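You operate a simulated robot arm through the tools that you are given. There is no shell and no other tool.

You run a simulated robot arm. Do the job below in one go: nothing can be reset, and whatever is moved stays where it is left.

## Task
Lay the glass plate from the black block on the teal tin and warm it till the glass mists.
Fine: slider at 60; the tin stays on pad 2; switch that pad off once the mist shows.

The check looks at the end state, three seconds after you hand in, the way a careful person would. Anything else that was tipped, shoved, dropped, spilled or broken makes it a failure.

## Robot
A 7-joint arm with a two-finger parallel gripper, fixed in place. Base frame: the origin is at the foot of the arm, x ahead of it, y to its left, z up. Lengths are in m, angles in rad, forces in N, time in s.
Its first joint turns from -2.304 to 2.304 rad. Payload 3.91 kg.
Tool frame: the origin (TCP) lies between the finger pads and is the grasp point; the fingertips stand 0.03 m ahead of it; z points along the fingers, y is the line along which they close. Largest opening 0.11 m; finger width 0.02, thickness 0.01; the body of the gripper, 0.048 by 0.112 m, starts 0.055 m behind the TCP.
Orientation is that of the tool frame in the base frame, as a unit quaternion [x, y, z, w]. With the fingers straight down and closing along the base's y, the tool's x points along the base's -x, its y along +y and its z along -z.

## Interface
- The arm moves only by the tool arm_command. Its argument "targets" is a list of rows, each an object of numbers (a shift or turn left out is 0, a gripper value left out holds the last): "fingers": the opening, from 0 (shut) to 1 (fully open); "tx", "ty", "tz": the shift along the tool's x, y, z in units of 250 mm (1.0 is 250 mm); "ax", "ay", "az": the turn, a rotation vector about the tool's x, y, z in units of 45 degrees (1.0 is 45 degrees). In form: [{"fingers": .., "tx": .., "ty": .., "tz": .., "ax": .., "ay": .., "az": ..}, ...]. A call has 1 to 20 rows; each row is the pose to reach, as a shift and turn from the pose commanded when the call began, along the tool's axes at that moment. A call with a number of a shift or a turn outside -1 to 1 is refused whole. A row lasts 0.2 s, in which the tool goes at most 0.05 m and 0.15 rad; a call with a longer step from one row to the next is refused whole, and so is a gripper value outside its range. A pose out of reach is approached as far as the arm can. The call stops where the force on the tool passes 40 N (or 10 N more than at its start, if that is more) or the arm is blocked; 0.2 s more then pass. Each finger travels about 0.108 m/s and halts on what it meets, pressing with about 23 N; the grip force reading is that of the motor and also rises with nothing between the fingers. The clock runs only during rows and for 0.2 s after the last one: add rows that repeat a pose to give the fingers time. The reply holds the time, the measured pose of the TCP, the force on the tool along the base axes, the opening and the grip force, in the units named above and with some noise, with the torque about the TCP (base axes, N m) and any sound that the robot's microphone picked up, and new pictures: "pictures" is both (left out), scene, wrist or none.
- Cameras (640 x 400 px; columns grow to the right, rows downward): "scene" is fixed at [0.3982, 0.5013, 1.5921]; the picture's right is [-0.09, -1.00, 0.00], its down [-0.98, 0.09, -0.20] and it looks along [0.20, -0.02, -0.98] (base axes); focal length 335 px, centre (320, 200). "wrist" rides on the gripper at [0.072, 0.017, -0.103] in the tool frame; the picture's right is [-0.23, 0.97, 0.00], its down [-0.76, -0.18, -0.62] and it looks along [-0.61, -0.14, 0.78] (tool axes); focal length 222 px, centre (320, 200). There is no depth. A picture from a camera that has moved, and an enlarged one, comes with that camera's place and axes in the base frame and with its lens.
- close_up(camera, box): a new picture of the part [left, top, right, bottom] of that camera's present view, enlarged. The clock stands still meanwhile.
- close_job(): hands the job in; it is judged then, once.

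Nothing tells you positions but the pictures and the camera data. Unless the task says otherwise, let go and move clear before handing in.

The tools are called as a command line: name --argument value ..., lists and objects as JSON in quotes. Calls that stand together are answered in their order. arm_command: Moves the arm, as the interface text tells. Its arguments: {"type":"object","properties":{"targets":{"type":"array","items":{"type":"object","properties":{"fingers":{"type":"number"},"tx":{"type":"number"},"ty":{"type":"number"},"tz":{"type":"number"},"ax":{"type":"number"},"ay":{"type":"number"},"az":{"type":"number"}}}},"pictures":{"type":"string","enum":["both","scene","wrist","none"]}},"required":["targets"]} The other tools are called the same way: close_up (camera, box) takes an enlarged picture of a part of a camera's view; close_job () hands the job in.

At the start:

```text
time_s: 0.0
position: [0.4755, 0.3463, 1.1647]
tool_rot: [0.0, 1.0, 0.0, 0.0]
ft_force: [0.3, 1.5, 0.1]
wrist_torque: [0.0, 0.01, -0.01]
width: 0.1102
gripper_force: 0.1
```

scene: 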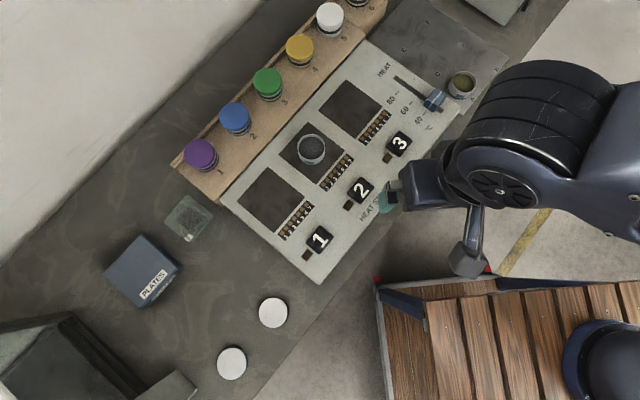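
wrist: 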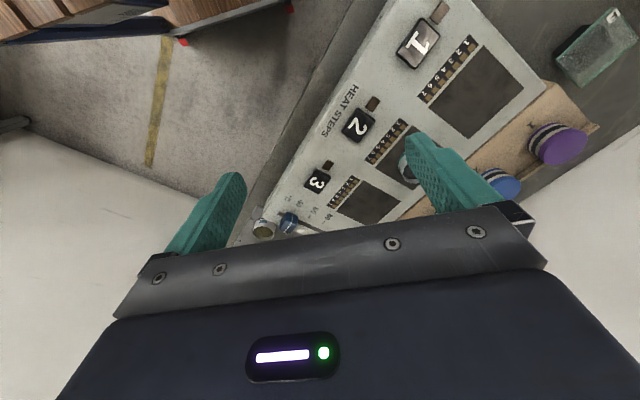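

I see a hot-plate panel with three pads, rocker switches 1–3, a heat slider, a tin on pad 2, and what looks like a glass plate on a block near the "PLATES" box. I'll look closer before moving.

close_up --camera "scene" --box '[220, 60, 480, 290]'

close_up --camera "scene" --box '[90, 170, 250, 320]'

close_up --camera "scene" --box '[360, 40, 500, 170]'

close_up --camera "wrist" --box '[240, 0, 640, 250]'

```text
1.74 times, centred on (350, 175) of scene
camera zoom: at [0.3982, 0.5013, 1.5921], right [-0.09, -1.0, 0.0], down [-0.98, 0.09, -0.2], along [0.2, -0.02, -0.98], focal length 583 px, centre (268, 244)
```

zoom: 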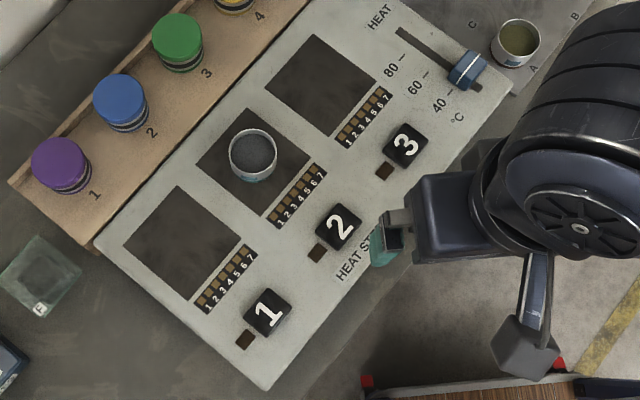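

```text
2.67 times, centred on (170, 245) of scene
camera zoom: at [0.3982, 0.5013, 1.5921], right [-0.09, -1.0, 0.0], down [-0.98, 0.09, -0.2], along [0.2, -0.02, -0.98], focal length 894 px, centre (720, 80)
```

zoom: 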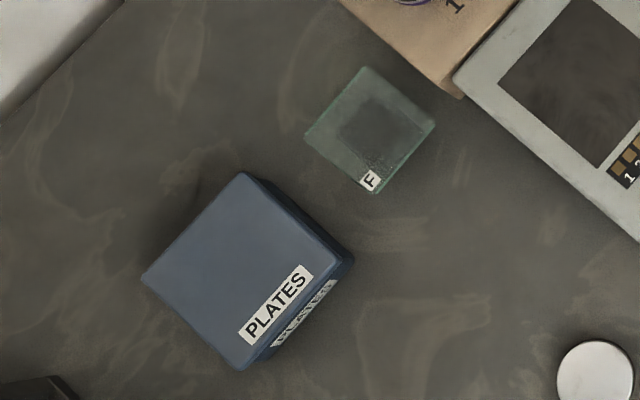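

```text
3.08 times, centred on (430, 105) of scene
camera zoom: at [0.3982, 0.5013, 1.5921], right [-0.09, -1.0, 0.0], down [-0.98, 0.09, -0.2], along [0.2, -0.02, -0.98], focal length 1032 px, centre (-18, 492)
```

zoom: 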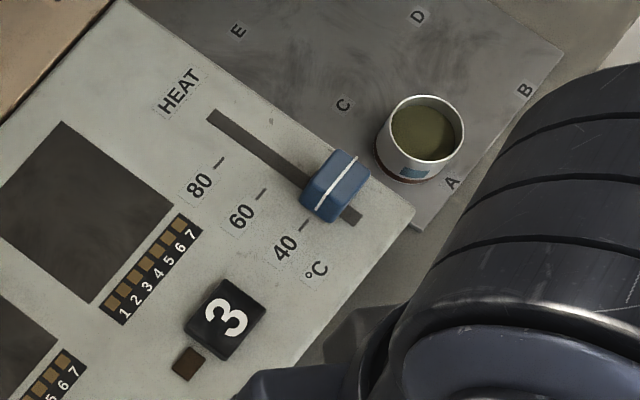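

```text
1.60 times, centred on (440, 125) of wrist
camera zoom: at [0.4036, 0.3632, 1.2689], right [0.23, 0.97, 0.0], down [0.76, -0.18, 0.62], along [0.61, -0.14, -0.78], focal length 355 px, centre (128, 320)
```

zoom: 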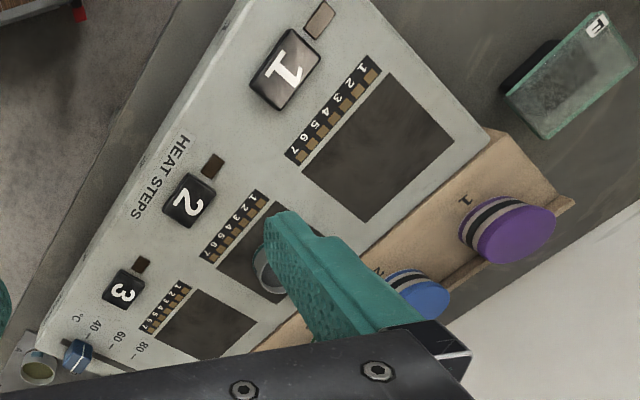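

The hot-plate panel top seems to be near z≈0.88 and the plate marked F sits on a dark block near (0.53, 0.78). I'll enlarge both tins, the slider and the plate before I move anything.

close_up --camera "scene" --box '[275, 115, 355, 195]'

close_up --camera "scene" --box '[410, 50, 490, 130]'

close_up --camera "scene" --box '[150, 180, 230, 260]'

close_up --camera "scene" --box '[330, 130, 420, 220]'

```text
5.00 times, centred on (315, 155) of scene
camera zoom: at [0.3982, 0.5013, 1.5921], right [-0.09, -1.0, 0.0], down [-0.98, 0.09, -0.2], along [0.2, -0.02, -0.98], focal length 1677 px, centre (345, 425)
```

zoom: 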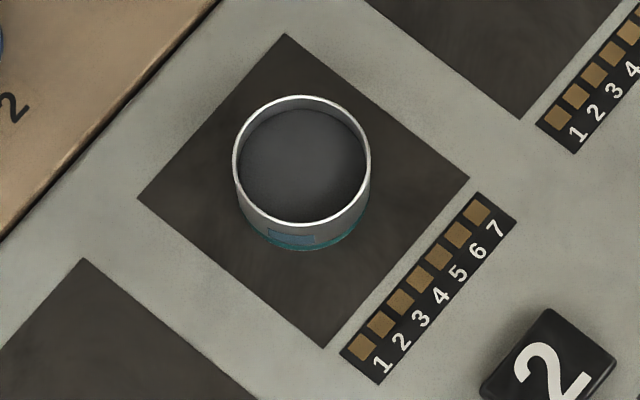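

```text
5.00 times, centred on (450, 90) of scene
camera zoom: at [0.3982, 0.5013, 1.5921], right [-0.09, -1.0, 0.0], down [-0.98, 0.09, -0.2], along [0.2, -0.02, -0.98], focal length 1677 px, centre (-330, 750)
```

zoom: 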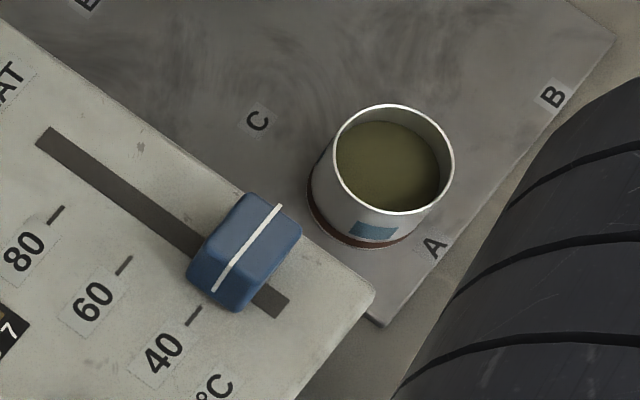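

```text
5.00 times, centred on (190, 220) of scene
camera zoom: at [0.3982, 0.5013, 1.5921], right [-0.09, -1.0, 0.0], down [-0.98, 0.09, -0.2], along [0.2, -0.02, -0.98], focal length 1677 px, centre (970, 100)
```

zoom: 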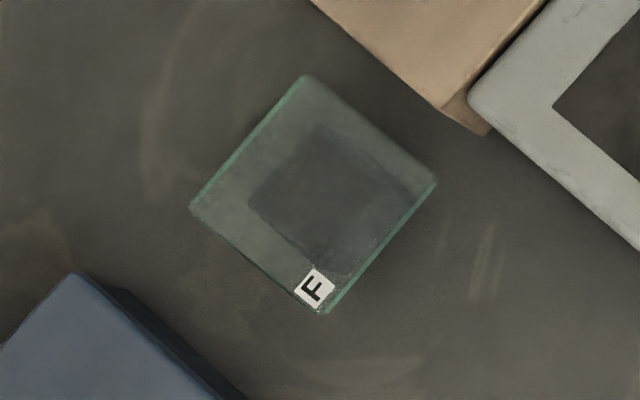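

```text
4.44 times, centred on (375, 175) of scene
camera zoom: at [0.3982, 0.5013, 1.5921], right [-0.09, -1.0, 0.0], down [-0.98, 0.09, -0.2], along [0.2, -0.02, -0.98], focal length 1490 px, centre (76, 311)
```

zoom: 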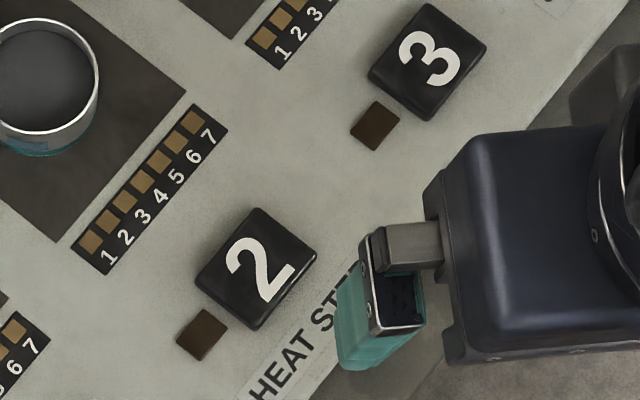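

The tin on pad 2 has a teal band, so it's the right tin and it's already in place; the other tin is brown. The slider sits at about 40, with 60 roughly 37 mm up the slot. I'll move over the slider with the fingers turned to close along the slot and take a closer look.

arm_command --targets '[{"fingers": 0.8, "tx": -0.12, "ty": -0.065, "tz": 0.06, "az": 0.111}, {"tx": -0.24, "ty": -0.13, "tz": 0.12, "az": 0.222}, {"tx": -0.36, "ty": -0.195, "tz": 0.18, "az": 0.333}, {"tx": -0.48, "ty": -0.26, "tz": 0.24, "az": 0.444}, {"tx": -0.6, "ty": -0.325, "tz": 0.3, "az": 0.555}, {"tx": -0.72, "ty": -0.39, "tz": 0.36, "az": 0.666}, {"tx": -0.84, "ty": -0.455, "tz": 0.42, "az": 0.777}, {"tx": -0.96, "ty": -0.52, "tz": 0.48, "az": 0.888}, {"tx": -0.96, "ty": -0.52, "tz": 0.48, "az": 0.888}]' --pictures "both"

```text
time_s: 2.0
position: [0.7151, 0.2173, 1.0457]
tool_rot: [0.342, 0.94, 0.0, 0.0]
ft_force: [0.2, -0.1, 0.4]
wrist_torque: [0.0, 0.0, 0.01]
width: 0.0878
gripper_force: 0.1
camera wrist: at [0.6718, 0.2771, 1.1483], right [0.8, 0.6, 0.0], down [0.47, -0.63, 0.62], along [0.37, -0.5, -0.78], focal length 222 px, centre (320, 200)
```

scene: 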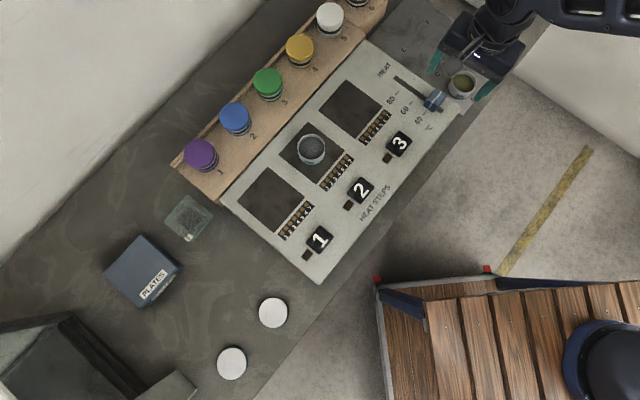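
wrist: 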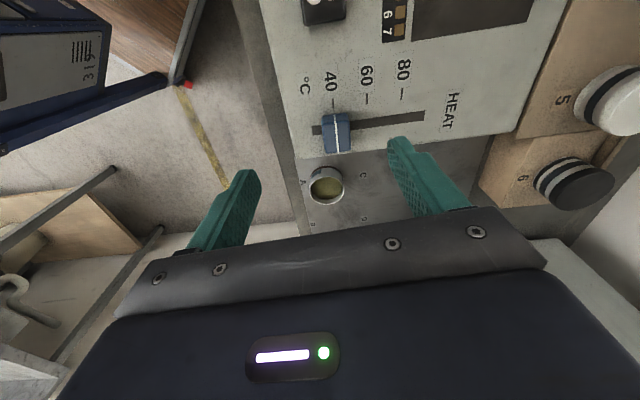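

The slot runs at 45° in the base frame, with ticks about 40 mm apart, and the knob at about (0.750, 0.206) reads about 40. I'll come down above the knob and aim the fingers along the slot.

arm_command --targets '[{"fingers": 0.55, "tx": -0.066, "ty": 0.0285, "tz": 0.14, "az": 0.055}, {"tx": -0.132, "ty": 0.057, "tz": 0.28, "az": 0.111}, {"tx": -0.132, "ty": 0.057, "tz": 0.28, "az": 0.111}]' --pictures "both"

```text
time_s: 2.8
position: [0.7511, 0.2043, 0.9755]
tool_rot: [0.383, 0.924, 0.0, -0.001]
ft_force: [-0.3, -0.3, 0.0]
wrist_torque: [-0.02, -0.01, 0.0]
width: 0.0605
gripper_force: 0.2
camera wrist: at [0.7115, 0.2672, 1.0798], right [0.85, 0.53, 0.0], down [0.41, -0.66, 0.62], along [0.33, -0.53, -0.78], focal length 222 px, centre (320, 200)
```

scene: 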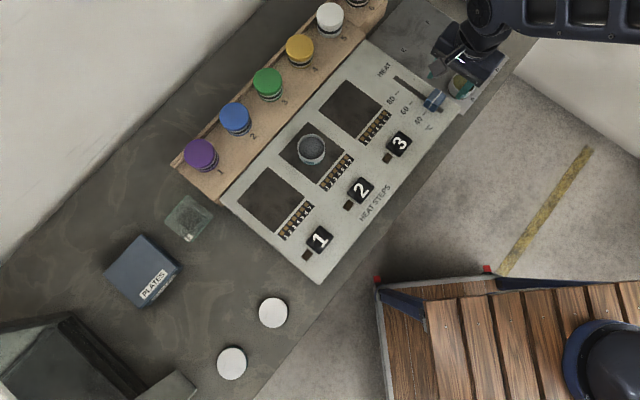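
wrist: 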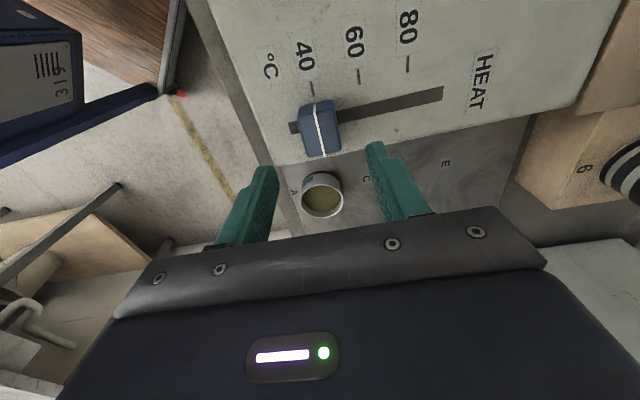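

The knob is straight ahead between the fingertips. I'll enlarge it so I can judge its height and outline.

close_up --camera "wrist" --box '[240, 60, 400, 220]'

close_up --camera "scene" --box '[390, 30, 510, 130]'

```text
2.50 times, centred on (320, 140) of wrist
camera zoom: at [0.7115, 0.2672, 1.0798], right [0.85, 0.53, 0.0], down [0.41, -0.66, 0.62], along [0.33, -0.53, -0.78], focal length 555 px, centre (320, 350)
```

zoom: 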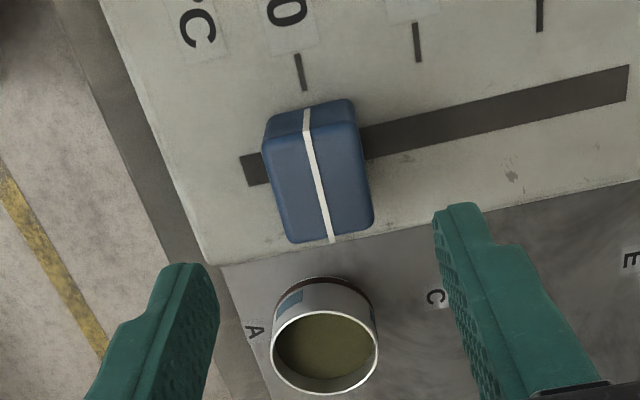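

```text
4.00 times, centred on (450, 80) of scene
camera zoom: at [0.3982, 0.5013, 1.5921], right [-0.09, -1.0, 0.0], down [-0.98, 0.09, -0.2], along [0.2, -0.02, -0.98], focal length 1342 px, centre (-200, 680)
```

zoom: 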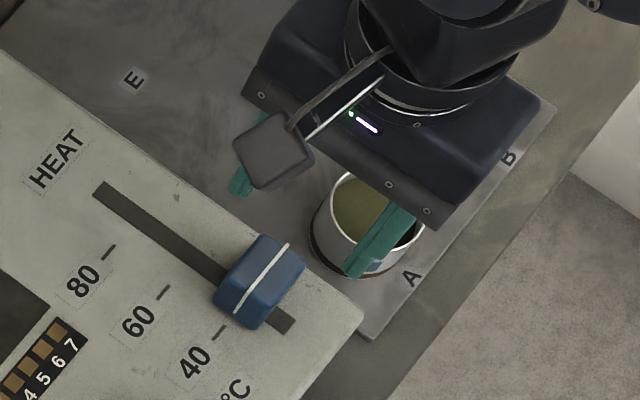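

The knob is about 32 mm wide along the slot and sits centred between the fingers. I'll lower the fingertips beside it, still a little above the panel.

arm_command --targets '[{"tz": 0.08}, {"tz": 0.16}, {"tz": 0.22}, {"tz": 0.22}]' --pictures "both"

close_up --camera "wrist" --box '[220, 60, 420, 220]'

close_up --camera "scene" --box '[390, 30, 510, 130]'

```text
time_s: 3.8
position: [0.7503, 0.2047, 0.9205]
tool_rot: [0.382, 0.924, 0.0, 0.0]
ft_force: [-0.6, -0.2, -0.2]
wrist_torque: [0.01, 0.01, 0.01]
width: 0.0604
gripper_force: 0.0
camera wrist: at [0.7111, 0.2684, 1.0237], right [0.85, 0.53, 0.0], down [0.41, -0.66, 0.62], along [0.33, -0.53, -0.78], focal length 222 px, centre (320, 200)
```

scene: 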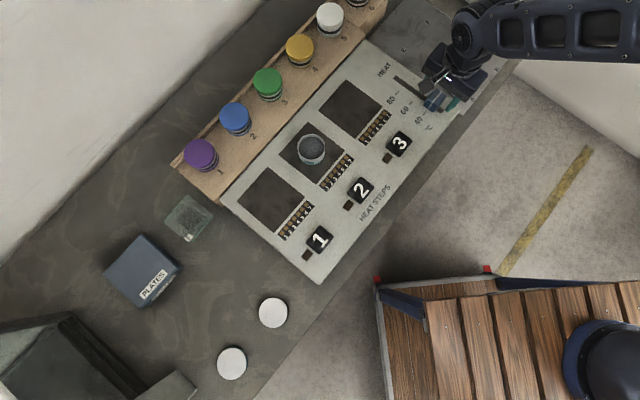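
wrist: 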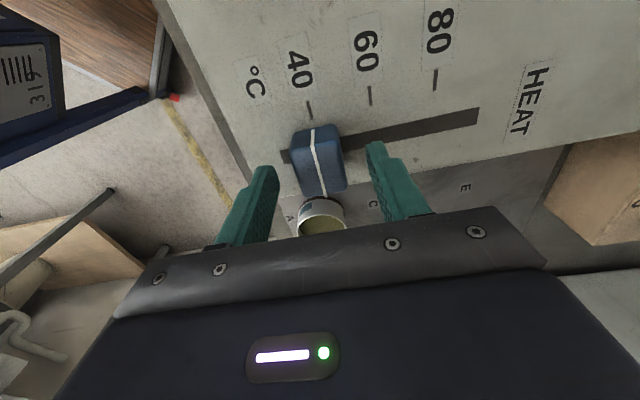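

```text
2.50 times, centred on (320, 140) of wrist
camera zoom: at [0.7111, 0.2684, 1.0237], right [0.85, 0.53, 0.0], down [0.41, -0.66, 0.62], along [0.33, -0.53, -0.78], focal length 555 px, centre (320, 350)
```

zoom: 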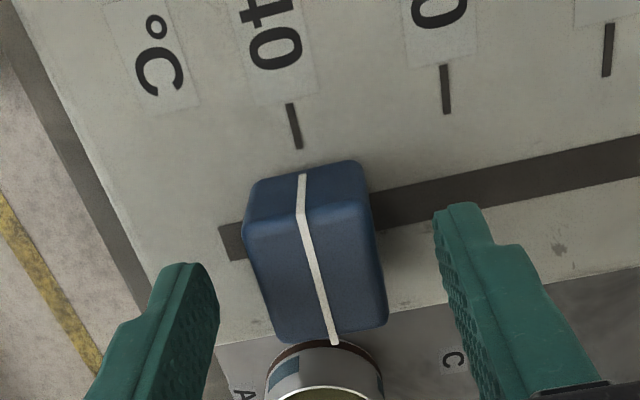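

```text
4.00 times, centred on (450, 80) of scene
camera zoom: at [0.3982, 0.5013, 1.5921], right [-0.09, -1.0, 0.0], down [-0.98, 0.09, -0.2], along [0.2, -0.02, -0.98], focal length 1342 px, centre (-200, 680)
```

zoom: 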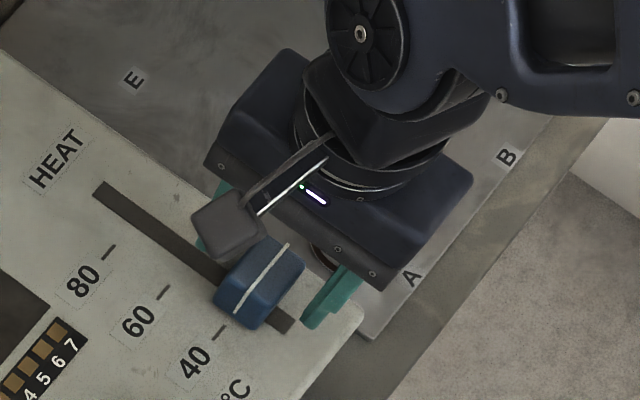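

The panel is near z≈0.87 and the knob top near 0.90, with the fingertips at 0.89 on either side of it. I'll go down 8 mm more and close on the knob.

arm_command --targets '[{"tz": 0.02}, {"tz": 0.034}, {"tz": 0.034, "fingers": 0.15}, {"tz": 0.034, "fingers": 0.15}, {"tz": 0.034, "fingers": 0.15}, {"tz": 0.034, "fingers": 0.15}]' --pictures "wrist"

close_up --camera "wrist" --box '[220, 60, 420, 220]'

```text
time_s: 5.2
position: [0.75, 0.2055, 0.9122]
tool_rot: [0.382, 0.924, -0.001, 0.0]
ft_force: [-1.5, 0.9, 0.2]
wrist_torque: [0.07, 0.07, -0.03]
width: 0.0311
gripper_force: 44.8
camera wrist: at [0.7105, 0.2688, 1.0154], right [0.85, 0.53, 0.0], down [0.41, -0.66, 0.62], along [0.33, -0.53, -0.78], focal length 222 px, centre (320, 200)
```

wrist: 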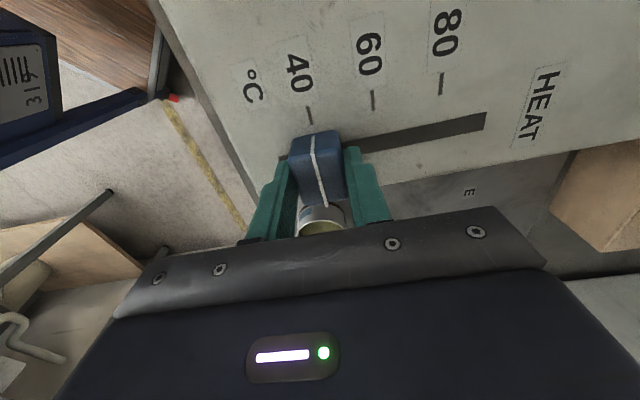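

```text
2.50 times, centred on (320, 140) of wrist
camera zoom: at [0.7105, 0.2688, 1.0154], right [0.85, 0.53, 0.0], down [0.41, -0.66, 0.62], along [0.33, -0.53, -0.78], focal length 555 px, centre (320, 350)
```

zoom: 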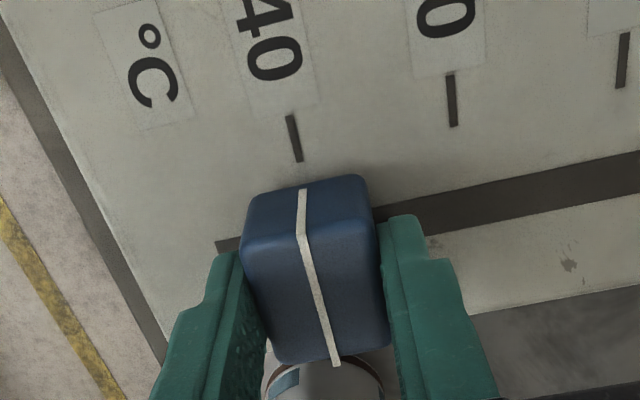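

The knob is held at the 40 mark and the 60 tick is 40 mm further along. I'll slide it along the slot to 60 and check before letting go.

arm_command --targets '[{"ty": 0.03}, {"ty": 0.06}, {"ty": 0.09}, {"ty": 0.12}, {"ty": 0.145}, {"ty": 0.16}, {"ty": 0.16}]' --pictures "both"

close_up --camera "wrist" --box '[220, 60, 420, 220]'

close_up --camera "scene" --box '[370, 40, 490, 140]'

```text
time_s: 6.8
position: [0.7779, 0.2347, 0.9112]
tool_rot: [0.383, 0.924, 0.0, 0.0]
ft_force: [-5.5, 3.1, -3.7]
wrist_torque: [-0.03, -0.01, -0.07]
width: 0.0311
gripper_force: 44.9
camera wrist: at [0.7395, 0.2977, 1.0154], right [0.85, 0.53, 0.0], down [0.41, -0.66, 0.62], along [0.33, -0.53, -0.78], focal length 222 px, centre (320, 200)
```

scene: 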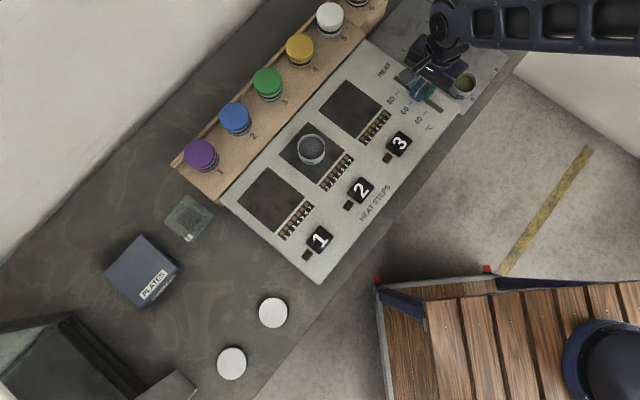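
wrist: 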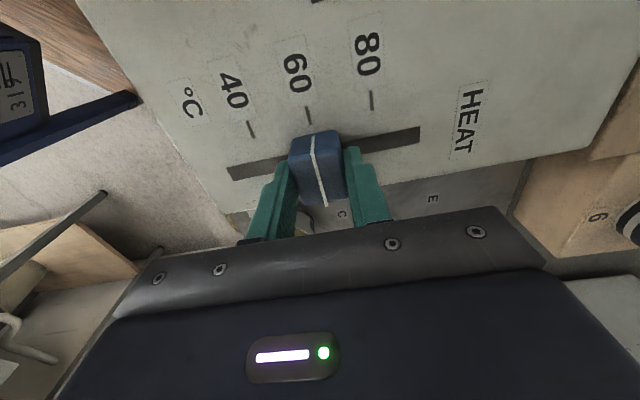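

```text
2.50 times, centred on (320, 140) of wrist
camera zoom: at [0.7395, 0.2977, 1.0154], right [0.85, 0.53, 0.0], down [0.41, -0.66, 0.62], along [0.33, -0.53, -0.78], focal length 555 px, centre (320, 350)
```

zoom: 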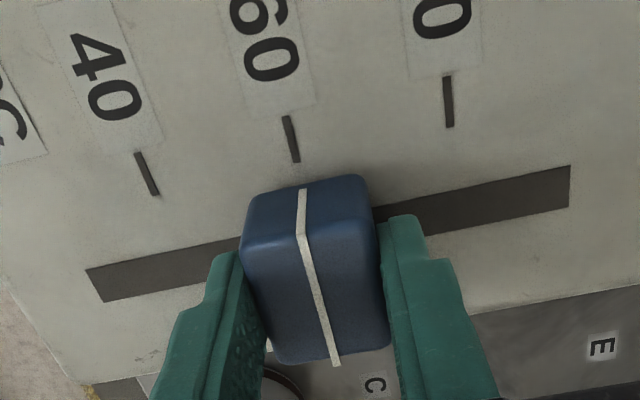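

```text
4.00 times, centred on (430, 90) of scene
camera zoom: at [0.3982, 0.5013, 1.5921], right [-0.09, -1.0, 0.0], down [-0.98, 0.09, -0.2], along [0.2, -0.02, -0.98], focal length 1342 px, centre (-120, 640)
```

zoom: 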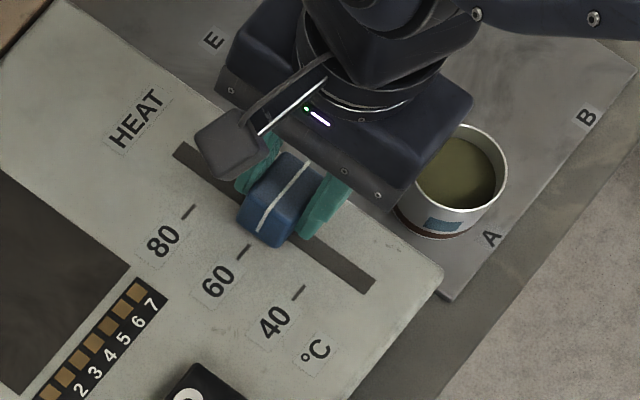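

The knob's white line now lines up with the 60 tick. I'll open evenly, go straight up, and check again.

arm_command --targets '[{"fingers": 0.5}, {"fingers": 0.5}, {"fingers": 0.5, "tz": -0.1}, {"fingers": 0.5, "tz": -0.28}, {"fingers": 0.5, "tz": -0.46}, {"fingers": 0.5, "tz": -0.6}, {"fingers": 0.5, "tz": -0.6}]' --pictures "both"

close_up --camera "wrist" --box '[220, 60, 420, 220]'

close_up --camera "scene" --box '[370, 40, 490, 140]'

```text
time_s: 8.4
position: [0.7794, 0.2355, 1.061]
tool_rot: [0.382, 0.924, -0.001, 0.001]
ft_force: [0.1, -0.9, -0.2]
wrist_torque: [-0.01, 0.01, 0.01]
width: 0.0553
gripper_force: 0.0
camera wrist: at [0.7401, 0.2983, 1.1649], right [0.85, 0.53, 0.0], down [0.41, -0.66, 0.62], along [0.33, -0.53, -0.78], focal length 222 px, centre (320, 200)
```

scene: 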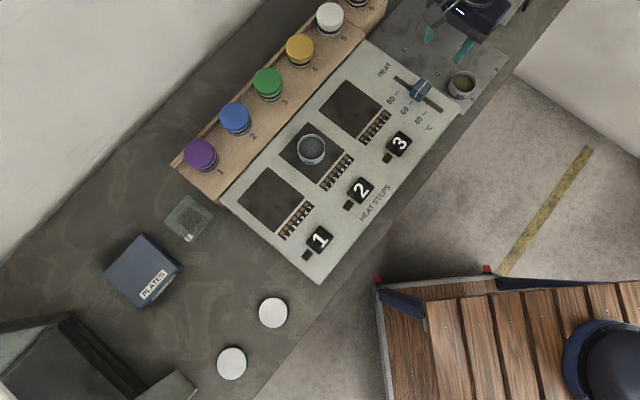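
wrist: 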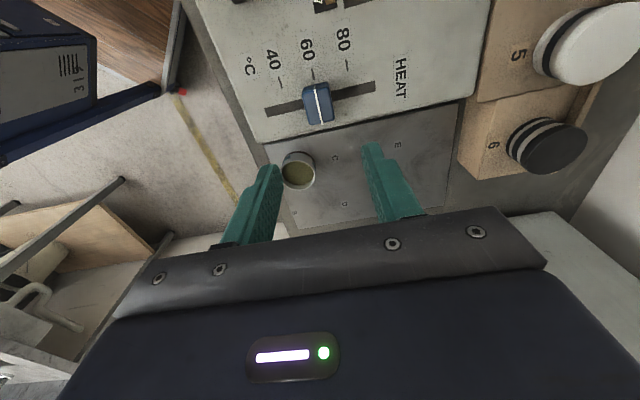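

```text
2.50 times, centred on (320, 140) of wrist
camera zoom: at [0.7401, 0.2983, 1.1649], right [0.85, 0.53, 0.0], down [0.41, -0.66, 0.62], along [0.33, -0.53, -0.78], focal length 555 px, centre (320, 350)
```

zoom: 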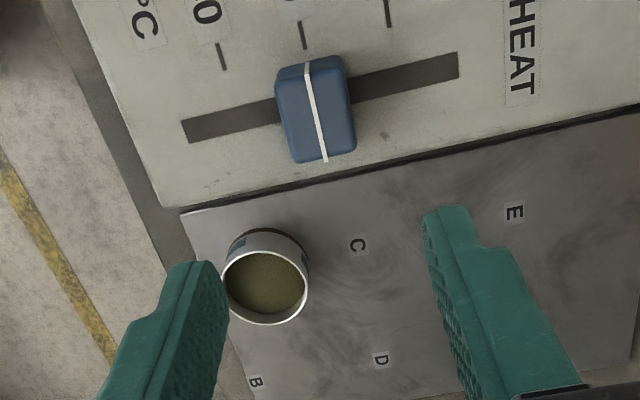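

```text
4.00 times, centred on (430, 90) of scene
camera zoom: at [0.3982, 0.5013, 1.5921], right [-0.09, -1.0, 0.0], down [-0.98, 0.09, -0.2], along [0.2, -0.02, -0.98], focal length 1342 px, centre (-120, 640)
```

zoom: 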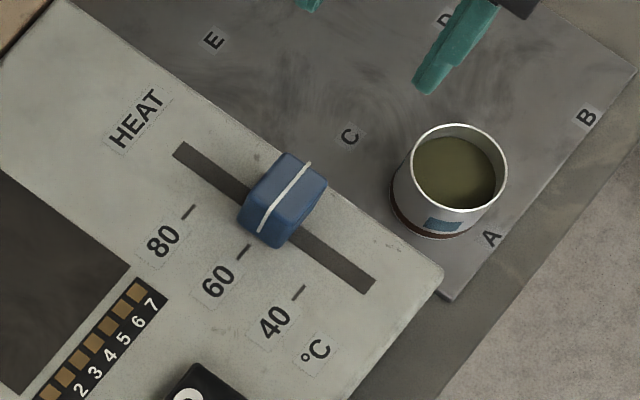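

The slider reads 60 and nothing around it moved. I'll head for the glass plate and stop above the teal tin on the way to pin down its position.

arm_command --targets '[{"fingers": 1.0, "tx": 0.136, "ty": 0.0485}, {"tx": 0.272, "ty": 0.097}, {"tx": 0.408, "ty": 0.1455}, {"tx": 0.545, "ty": 0.194}]' --pictures "none"

arm_command --targets '[{"tx": 0.136, "ty": 0.0485}, {"tx": 0.272, "ty": 0.097}, {"tx": 0.408, "ty": 0.1455}, {"tx": 0.545, "ty": 0.194}, {"tx": 0.545, "ty": 0.194}]' --pictures "both"

close_up --camera "wrist" --box '[220, 60, 420, 220]'

```text
time_s: 9.4
position: [0.7158, 0.3636, 1.0616]
tool_rot: [0.382, 0.924, 0.0, 0.0]
ft_force: [-0.7, -0.1, -0.1]
wrist_torque: [0.07, -0.01, -0.05]
width: 0.1098
gripper_force: 0.1
```

```text
time_s: 10.6
position: [0.6534, 0.4937, 1.0594]
tool_rot: [0.381, 0.925, 0.001, 0.0]
ft_force: [-0.4, 0.2, -0.7]
wrist_torque: [-0.01, 0.0, 0.0]
width: 0.1101
gripper_force: 0.1
camera wrist: at [0.6149, 0.5577, 1.1633], right [0.85, 0.53, 0.0], down [0.41, -0.66, 0.62], along [0.33, -0.53, -0.78], focal length 222 px, centre (320, 200)
```

scene: 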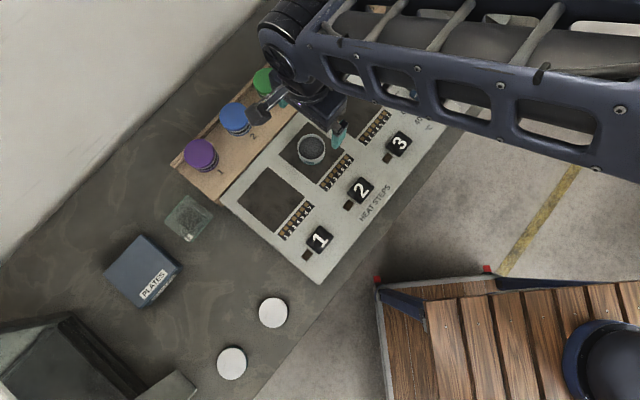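
wrist: 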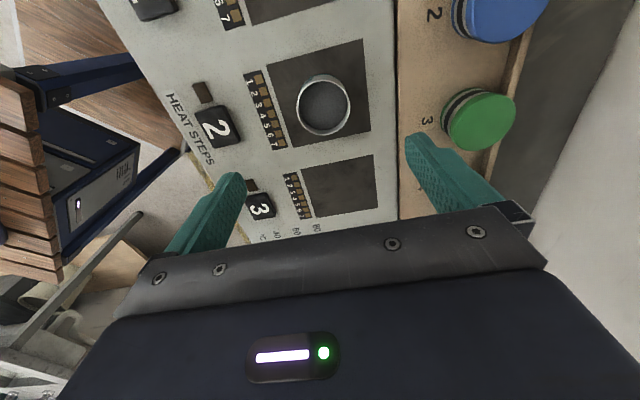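

```text
2.50 times, centred on (320, 140) of wrist
camera zoom: at [0.6149, 0.5577, 1.1633], right [0.85, 0.53, 0.0], down [0.41, -0.66, 0.62], along [0.33, -0.53, -0.78], focal length 555 px, centre (320, 350)
```

zoom: 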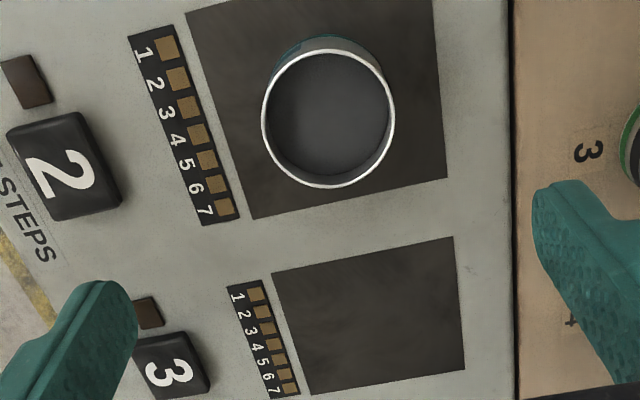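

The teal tin's rim is centred at about (0.657, 0.4965) with its top near z≈0.904 and is roughly 59 mm across. Next I'll go on to the glass plate.

arm_command --targets '[{"tx": 0.145, "ty": 0.0585}, {"tx": 0.29, "ty": 0.117}, {"tx": 0.435, "ty": 0.1755}, {"tx": 0.579, "ty": 0.234}]' --pictures "none"

arm_command --targets '[{"tx": 0.145, "ty": 0.0585}, {"tx": 0.29, "ty": 0.117}, {"tx": 0.435, "ty": 0.1755, "az": -0.02}, {"tx": 0.579, "ty": 0.234, "az": -0.04}, {"tx": 0.579, "ty": 0.234, "az": -0.04}]' --pictures "both"

close_up --camera "wrist" --box '[220, 60, 420, 220]'

```text
time_s: 11.6
position: [0.5919, 0.6373, 1.0613]
tool_rot: [0.383, 0.924, 0.0, 0.001]
ft_force: [0.8, -0.9, 0.8]
wrist_torque: [0.01, 0.02, -0.05]
width: 0.11
gripper_force: 0.0
```

```text
time_s: 12.8
position: [0.5318, 0.7818, 1.0614]
tool_rot: [0.368, 0.93, 0.001, -0.001]
ft_force: [-0.3, -0.6, -0.2]
wrist_torque: [0.0, 0.01, 0.0]
width: 0.11
gripper_force: 0.0
camera wrist: at [0.4909, 0.8438, 1.1636], right [0.83, 0.56, 0.0], down [0.43, -0.65, 0.62], along [0.35, -0.52, -0.78], focal length 222 px, centre (320, 200)
```

scene: 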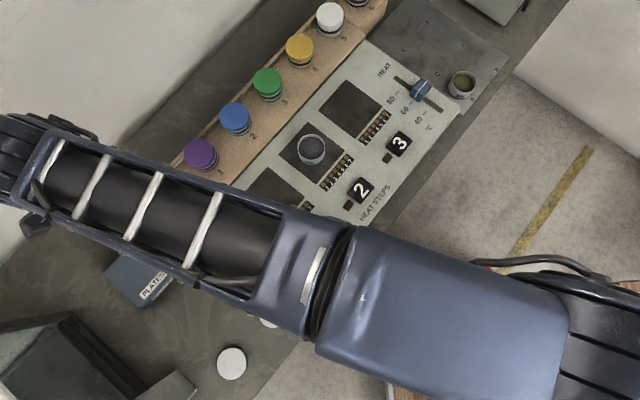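
wrist: 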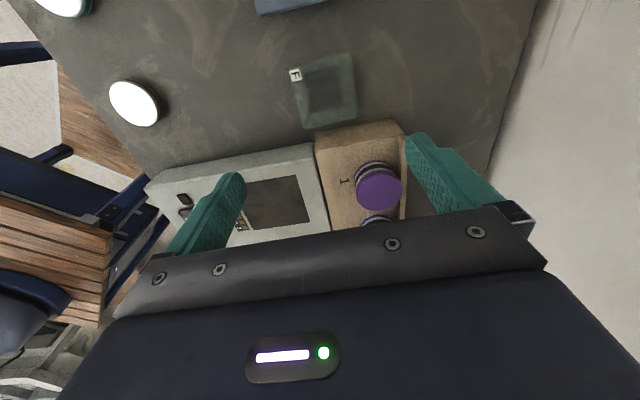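

```text
2.50 times, centred on (320, 140) of wrist
camera zoom: at [0.4909, 0.8438, 1.1636], right [0.83, 0.56, 0.0], down [0.43, -0.65, 0.62], along [0.35, -0.52, -0.78], focal length 555 px, centre (320, 350)
```

zoom: 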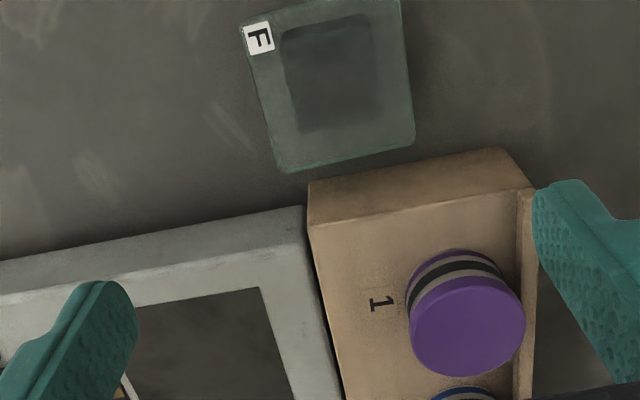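

The plate is in view, with its centre around (0.535, 0.786) and z near 0.845. I'll enlarge the view to get its corners before going down.

close_up --camera "wrist" --box '[265, 35, 385, 155]'

```text
3.33 times, centred on (325, 95) of wrist
camera zoom: at [0.4909, 0.8438, 1.1636], right [0.83, 0.56, 0.0], down [0.43, -0.65, 0.62], along [0.35, -0.52, -0.78], focal length 740 px, centre (303, 550)
```

zoom: 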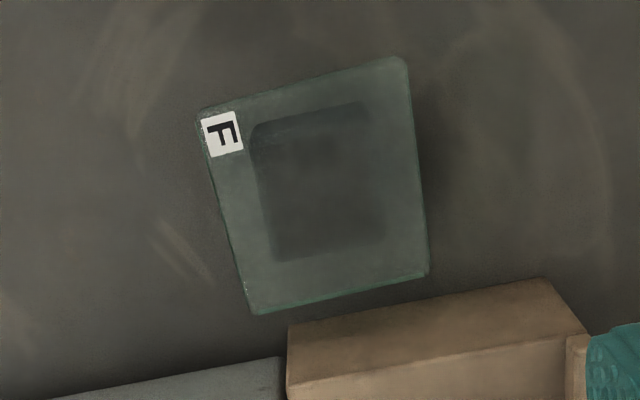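

The plate is about 77 mm square, turned about 45–46°, and centred near (0.537, 0.786). I'll go partway down over it and look again.

arm_command --targets '[{"tx": -0.001, "ty": 0.008, "tz": 0.17, "az": 0.008}, {"tx": -0.003, "ty": 0.016, "tz": 0.34, "az": 0.018}, {"tx": -0.004, "ty": 0.025, "tz": 0.5, "az": 0.018}, {"tx": -0.004, "ty": 0.025, "tz": 0.5, "az": 0.018}]' --pictures "wrist"

close_up --camera "wrist" --box '[200, 40, 440, 220]'

```text
time_s: 13.8
position: [0.5361, 0.7845, 0.9362]
tool_rot: [0.375, 0.927, 0.0, 0.0]
ft_force: [-0.5, -0.5, -0.1]
wrist_torque: [0.0, 0.02, 0.01]
width: 0.1097
gripper_force: 0.0
camera wrist: at [0.4965, 0.8477, 1.0405], right [0.84, 0.54, 0.0], down [0.42, -0.66, 0.62], along [0.34, -0.52, -0.78], focal length 222 px, centre (320, 200)
```

wrist: 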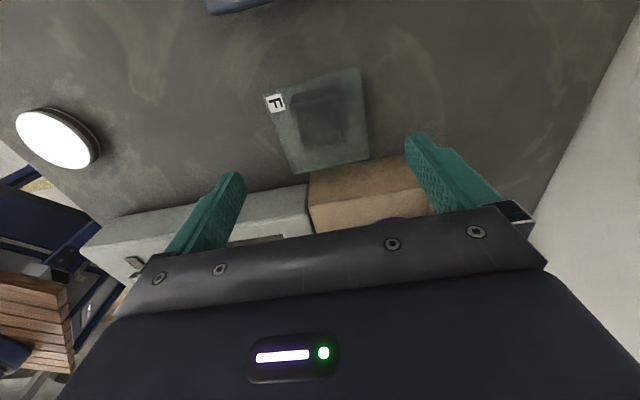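

```text
2.22 times, centred on (320, 130) of wrist
camera zoom: at [0.4965, 0.8477, 1.0405], right [0.84, 0.54, 0.0], down [0.42, -0.66, 0.62], along [0.34, -0.52, -0.78], focal length 494 px, centre (320, 356)
```

zoom: 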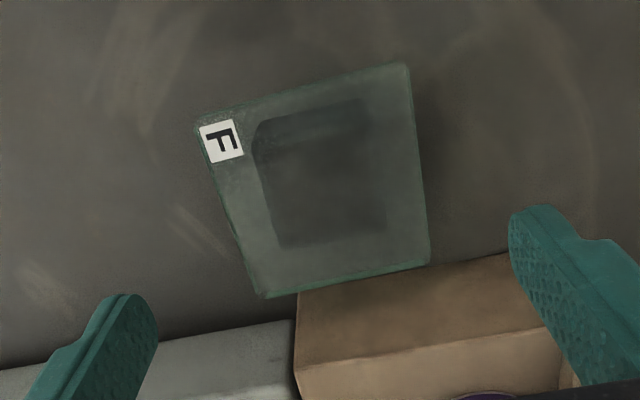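

Comparing the two views puts the plate top near z≈0.842, the table near 0.805, and the plate at about 80 mm square, already aligned with the fingers. I'll lower the open fingers astride it and stop well above the table.

arm_command --targets '[{"tx": -0.005, "ty": 0.001, "tz": 0.1}, {"tx": -0.009, "ty": 0.002, "tz": 0.2}, {"tx": -0.009, "ty": 0.002, "tz": 0.26}, {"tx": -0.009, "ty": 0.002, "tz": 0.3}, {"tx": -0.009, "ty": 0.002, "tz": 0.3}]' --pictures "wrist"

close_up --camera "wrist" --box '[200, 80, 440, 240]'

```text
time_s: 15.0
position: [0.5396, 0.7829, 0.862]
tool_rot: [0.374, 0.927, 0.0, -0.001]
ft_force: [-0.1, -0.2, -0.5]
wrist_torque: [0.0, 0.03, -0.01]
width: 0.11
gripper_force: 0.0
camera wrist: at [0.4991, 0.847, 0.9651], right [0.84, 0.54, 0.0], down [0.42, -0.66, 0.62], along [0.34, -0.52, -0.78], focal length 222 px, centre (320, 200)
```

wrist: 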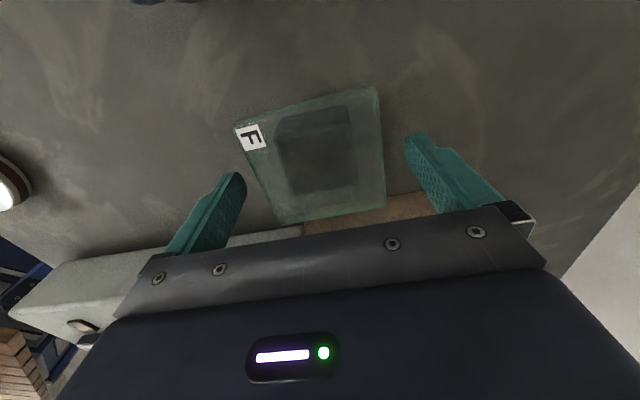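

```text
2.50 times, centred on (320, 160) of wrist
camera zoom: at [0.4991, 0.847, 0.9651], right [0.84, 0.54, 0.0], down [0.42, -0.66, 0.62], along [0.34, -0.52, -0.78], focal length 555 px, centre (320, 300)
```

zoom: 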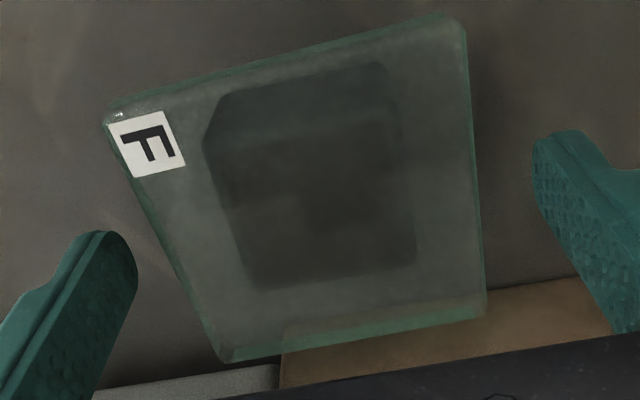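

The plate is centred between the fingers within about a millimetre, with the top at z≈0.843. I'll lower 6 mm more and close gently on its edges.

arm_command --targets '[{"tz": 0.012}, {"tz": 0.024}, {"tz": 0.024, "fingers": 0.85}, {"tz": 0.024, "fingers": 0.6}, {"tz": 0.024, "fingers": 0.6}, {"tz": 0.024, "fingers": 0.6}]' --pictures "wrist"

close_up --camera "wrist" --box '[200, 80, 440, 240]'

```text
time_s: 16.4
position: [0.5387, 0.7847, 0.8558]
tool_rot: [0.374, 0.927, 0.0, 0.0]
ft_force: [-1.0, -2.0, 1.7]
wrist_torque: [0.0, -0.04, 0.0]
width: 0.0796
gripper_force: 22.8
camera wrist: at [0.4985, 0.8475, 0.9594], right [0.84, 0.54, 0.0], down [0.42, -0.66, 0.62], along [0.34, -0.52, -0.78], focal length 222 px, centre (320, 200)
```

wrist: 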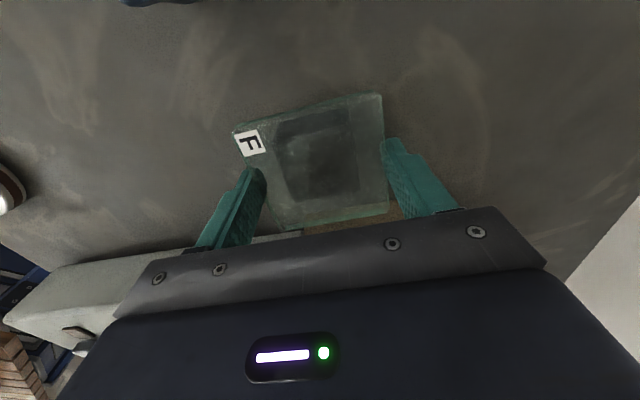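

```text
2.50 times, centred on (320, 160) of wrist
camera zoom: at [0.4985, 0.8475, 0.9594], right [0.84, 0.54, 0.0], down [0.42, -0.66, 0.62], along [0.34, -0.52, -0.78], focal length 555 px, centre (320, 300)
```

zoom: 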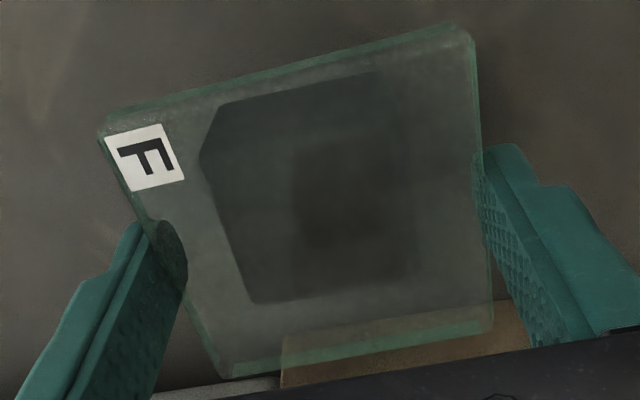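

The plate is held at 79.6 mm width with a steady grip. I'll lift it straight up and check the hold.

arm_command --targets '[{"tz": -0.03}, {"tz": -0.08}, {"tz": -0.16}, {"tz": -0.26}, {"tz": -0.36}, {"tz": -0.46}, {"tz": -0.54}, {"tz": -0.58}, {"tz": -0.58}]' --pictures "wrist"

close_up --camera "wrist" --box '[200, 60, 440, 240]'

```text
time_s: 18.4
position: [0.5379, 0.7839, 1.0007]
tool_rot: [0.375, 0.927, 0.0, 0.0]
ft_force: [0.2, -0.5, -1.5]
wrist_torque: [-0.02, 0.04, -0.01]
width: 0.0797
gripper_force: 23.1
camera wrist: at [0.4991, 0.8469, 1.1037], right [0.84, 0.54, 0.0], down [0.42, -0.66, 0.62], along [0.34, -0.52, -0.78], focal length 222 px, centre (320, 200)
```

wrist: 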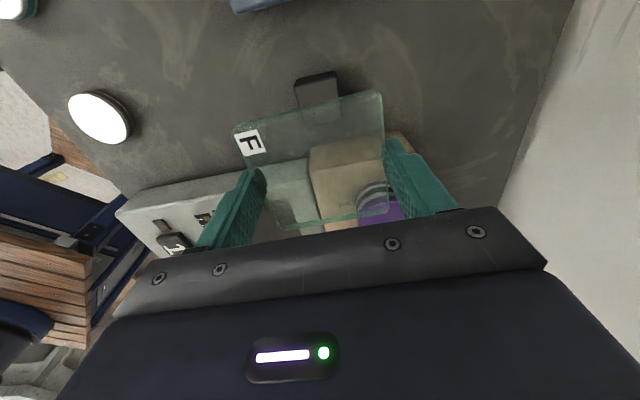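

```text
2.22 times, centred on (320, 150) of wrist
camera zoom: at [0.4991, 0.8469, 1.1037], right [0.84, 0.54, 0.0], down [0.42, -0.66, 0.62], along [0.34, -0.52, -0.78], focal length 494 px, centre (320, 311)
```

zoom: 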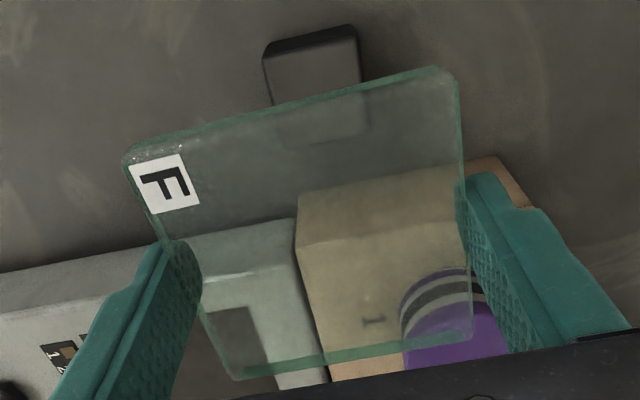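

The plate is held firmly and level, and the block stayed put. I'll carry it over to the teal tin at a safe height.

arm_command --targets '[{"tx": -0.07, "ty": -0.03}, {"tx": -0.17, "ty": -0.074}, {"tx": -0.28, "ty": -0.122}, {"tx": -0.39, "ty": -0.17}, {"tx": -0.5, "ty": -0.218}, {"tx": -0.571, "ty": -0.248}]' --pictures "none"

arm_command --targets '[{"tx": -0.07, "ty": -0.03, "az": 0.005}, {"tx": -0.17, "ty": -0.074, "az": 0.01}, {"tx": -0.28, "ty": -0.122, "az": 0.015}, {"tx": -0.39, "ty": -0.17, "az": 0.02}, {"tx": -0.5, "ty": -0.218, "az": 0.022}, {"tx": -0.571, "ty": -0.248, "az": 0.022}, {"tx": -0.571, "ty": -0.248, "az": 0.022}]' --pictures "both"

close_up --camera "wrist" --box '[200, 60, 440, 240]'

close_up --camera "scene" --box '[240, 80, 400, 220]'

```text
time_s: 19.8
position: [0.5987, 0.6415, 0.9999]
tool_rot: [0.373, 0.928, 0.0, 0.001]
ft_force: [-0.8, 0.3, -1.7]
wrist_torque: [-0.03, 0.01, 0.02]
width: 0.0797
gripper_force: 23.2
```

```text
time_s: 21.4
position: [0.6591, 0.4963, 1.0]
tool_rot: [0.383, 0.924, 0.0, 0.0]
ft_force: [0.9, 0.1, -1.8]
wrist_torque: [-0.01, 0.01, -0.02]
width: 0.0795
gripper_force: 23.2
camera wrist: at [0.6201, 0.5614, 1.1037], right [0.85, 0.53, 0.0], down [0.41, -0.66, 0.62], along [0.33, -0.53, -0.78], focal length 222 px, centre (320, 200)
```

scene: 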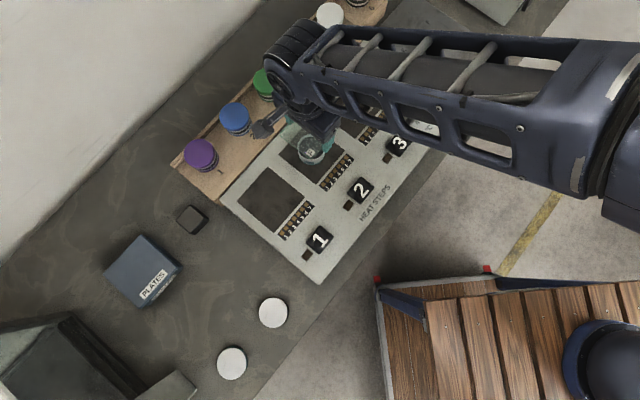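
wrist: 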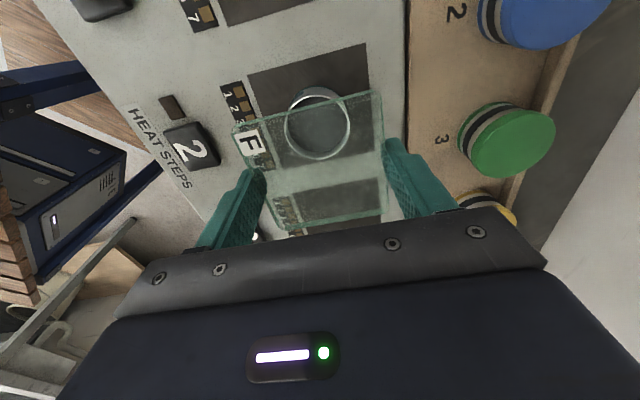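

```text
2.22 times, centred on (320, 150) of wrist
camera zoom: at [0.6201, 0.5614, 1.1037], right [0.85, 0.53, 0.0], down [0.41, -0.66, 0.62], along [0.33, -0.53, -0.78], focal length 494 px, centre (320, 311)
```

zoom: 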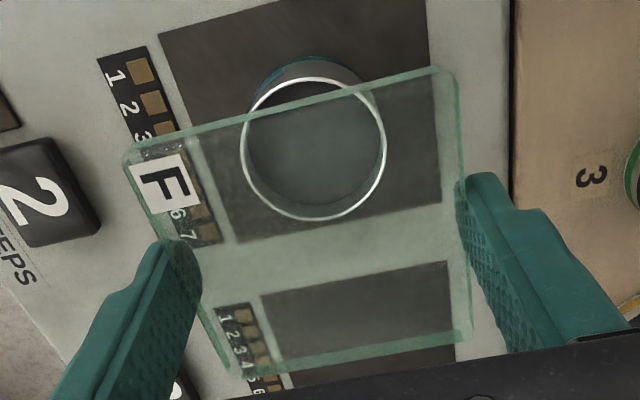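

```text
2.86 times, centred on (320, 150) of scene
camera zoom: at [0.3982, 0.5013, 1.5921], right [-0.09, -1.0, 0.0], down [-0.98, 0.09, -0.2], along [0.2, -0.02, -0.98], focal length 958 px, centre (320, 343)
```

zoom: 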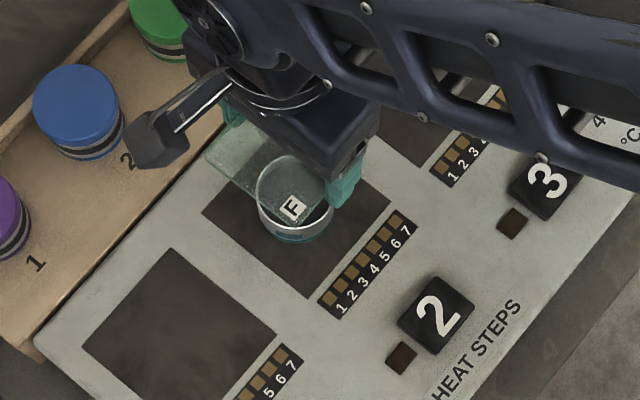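

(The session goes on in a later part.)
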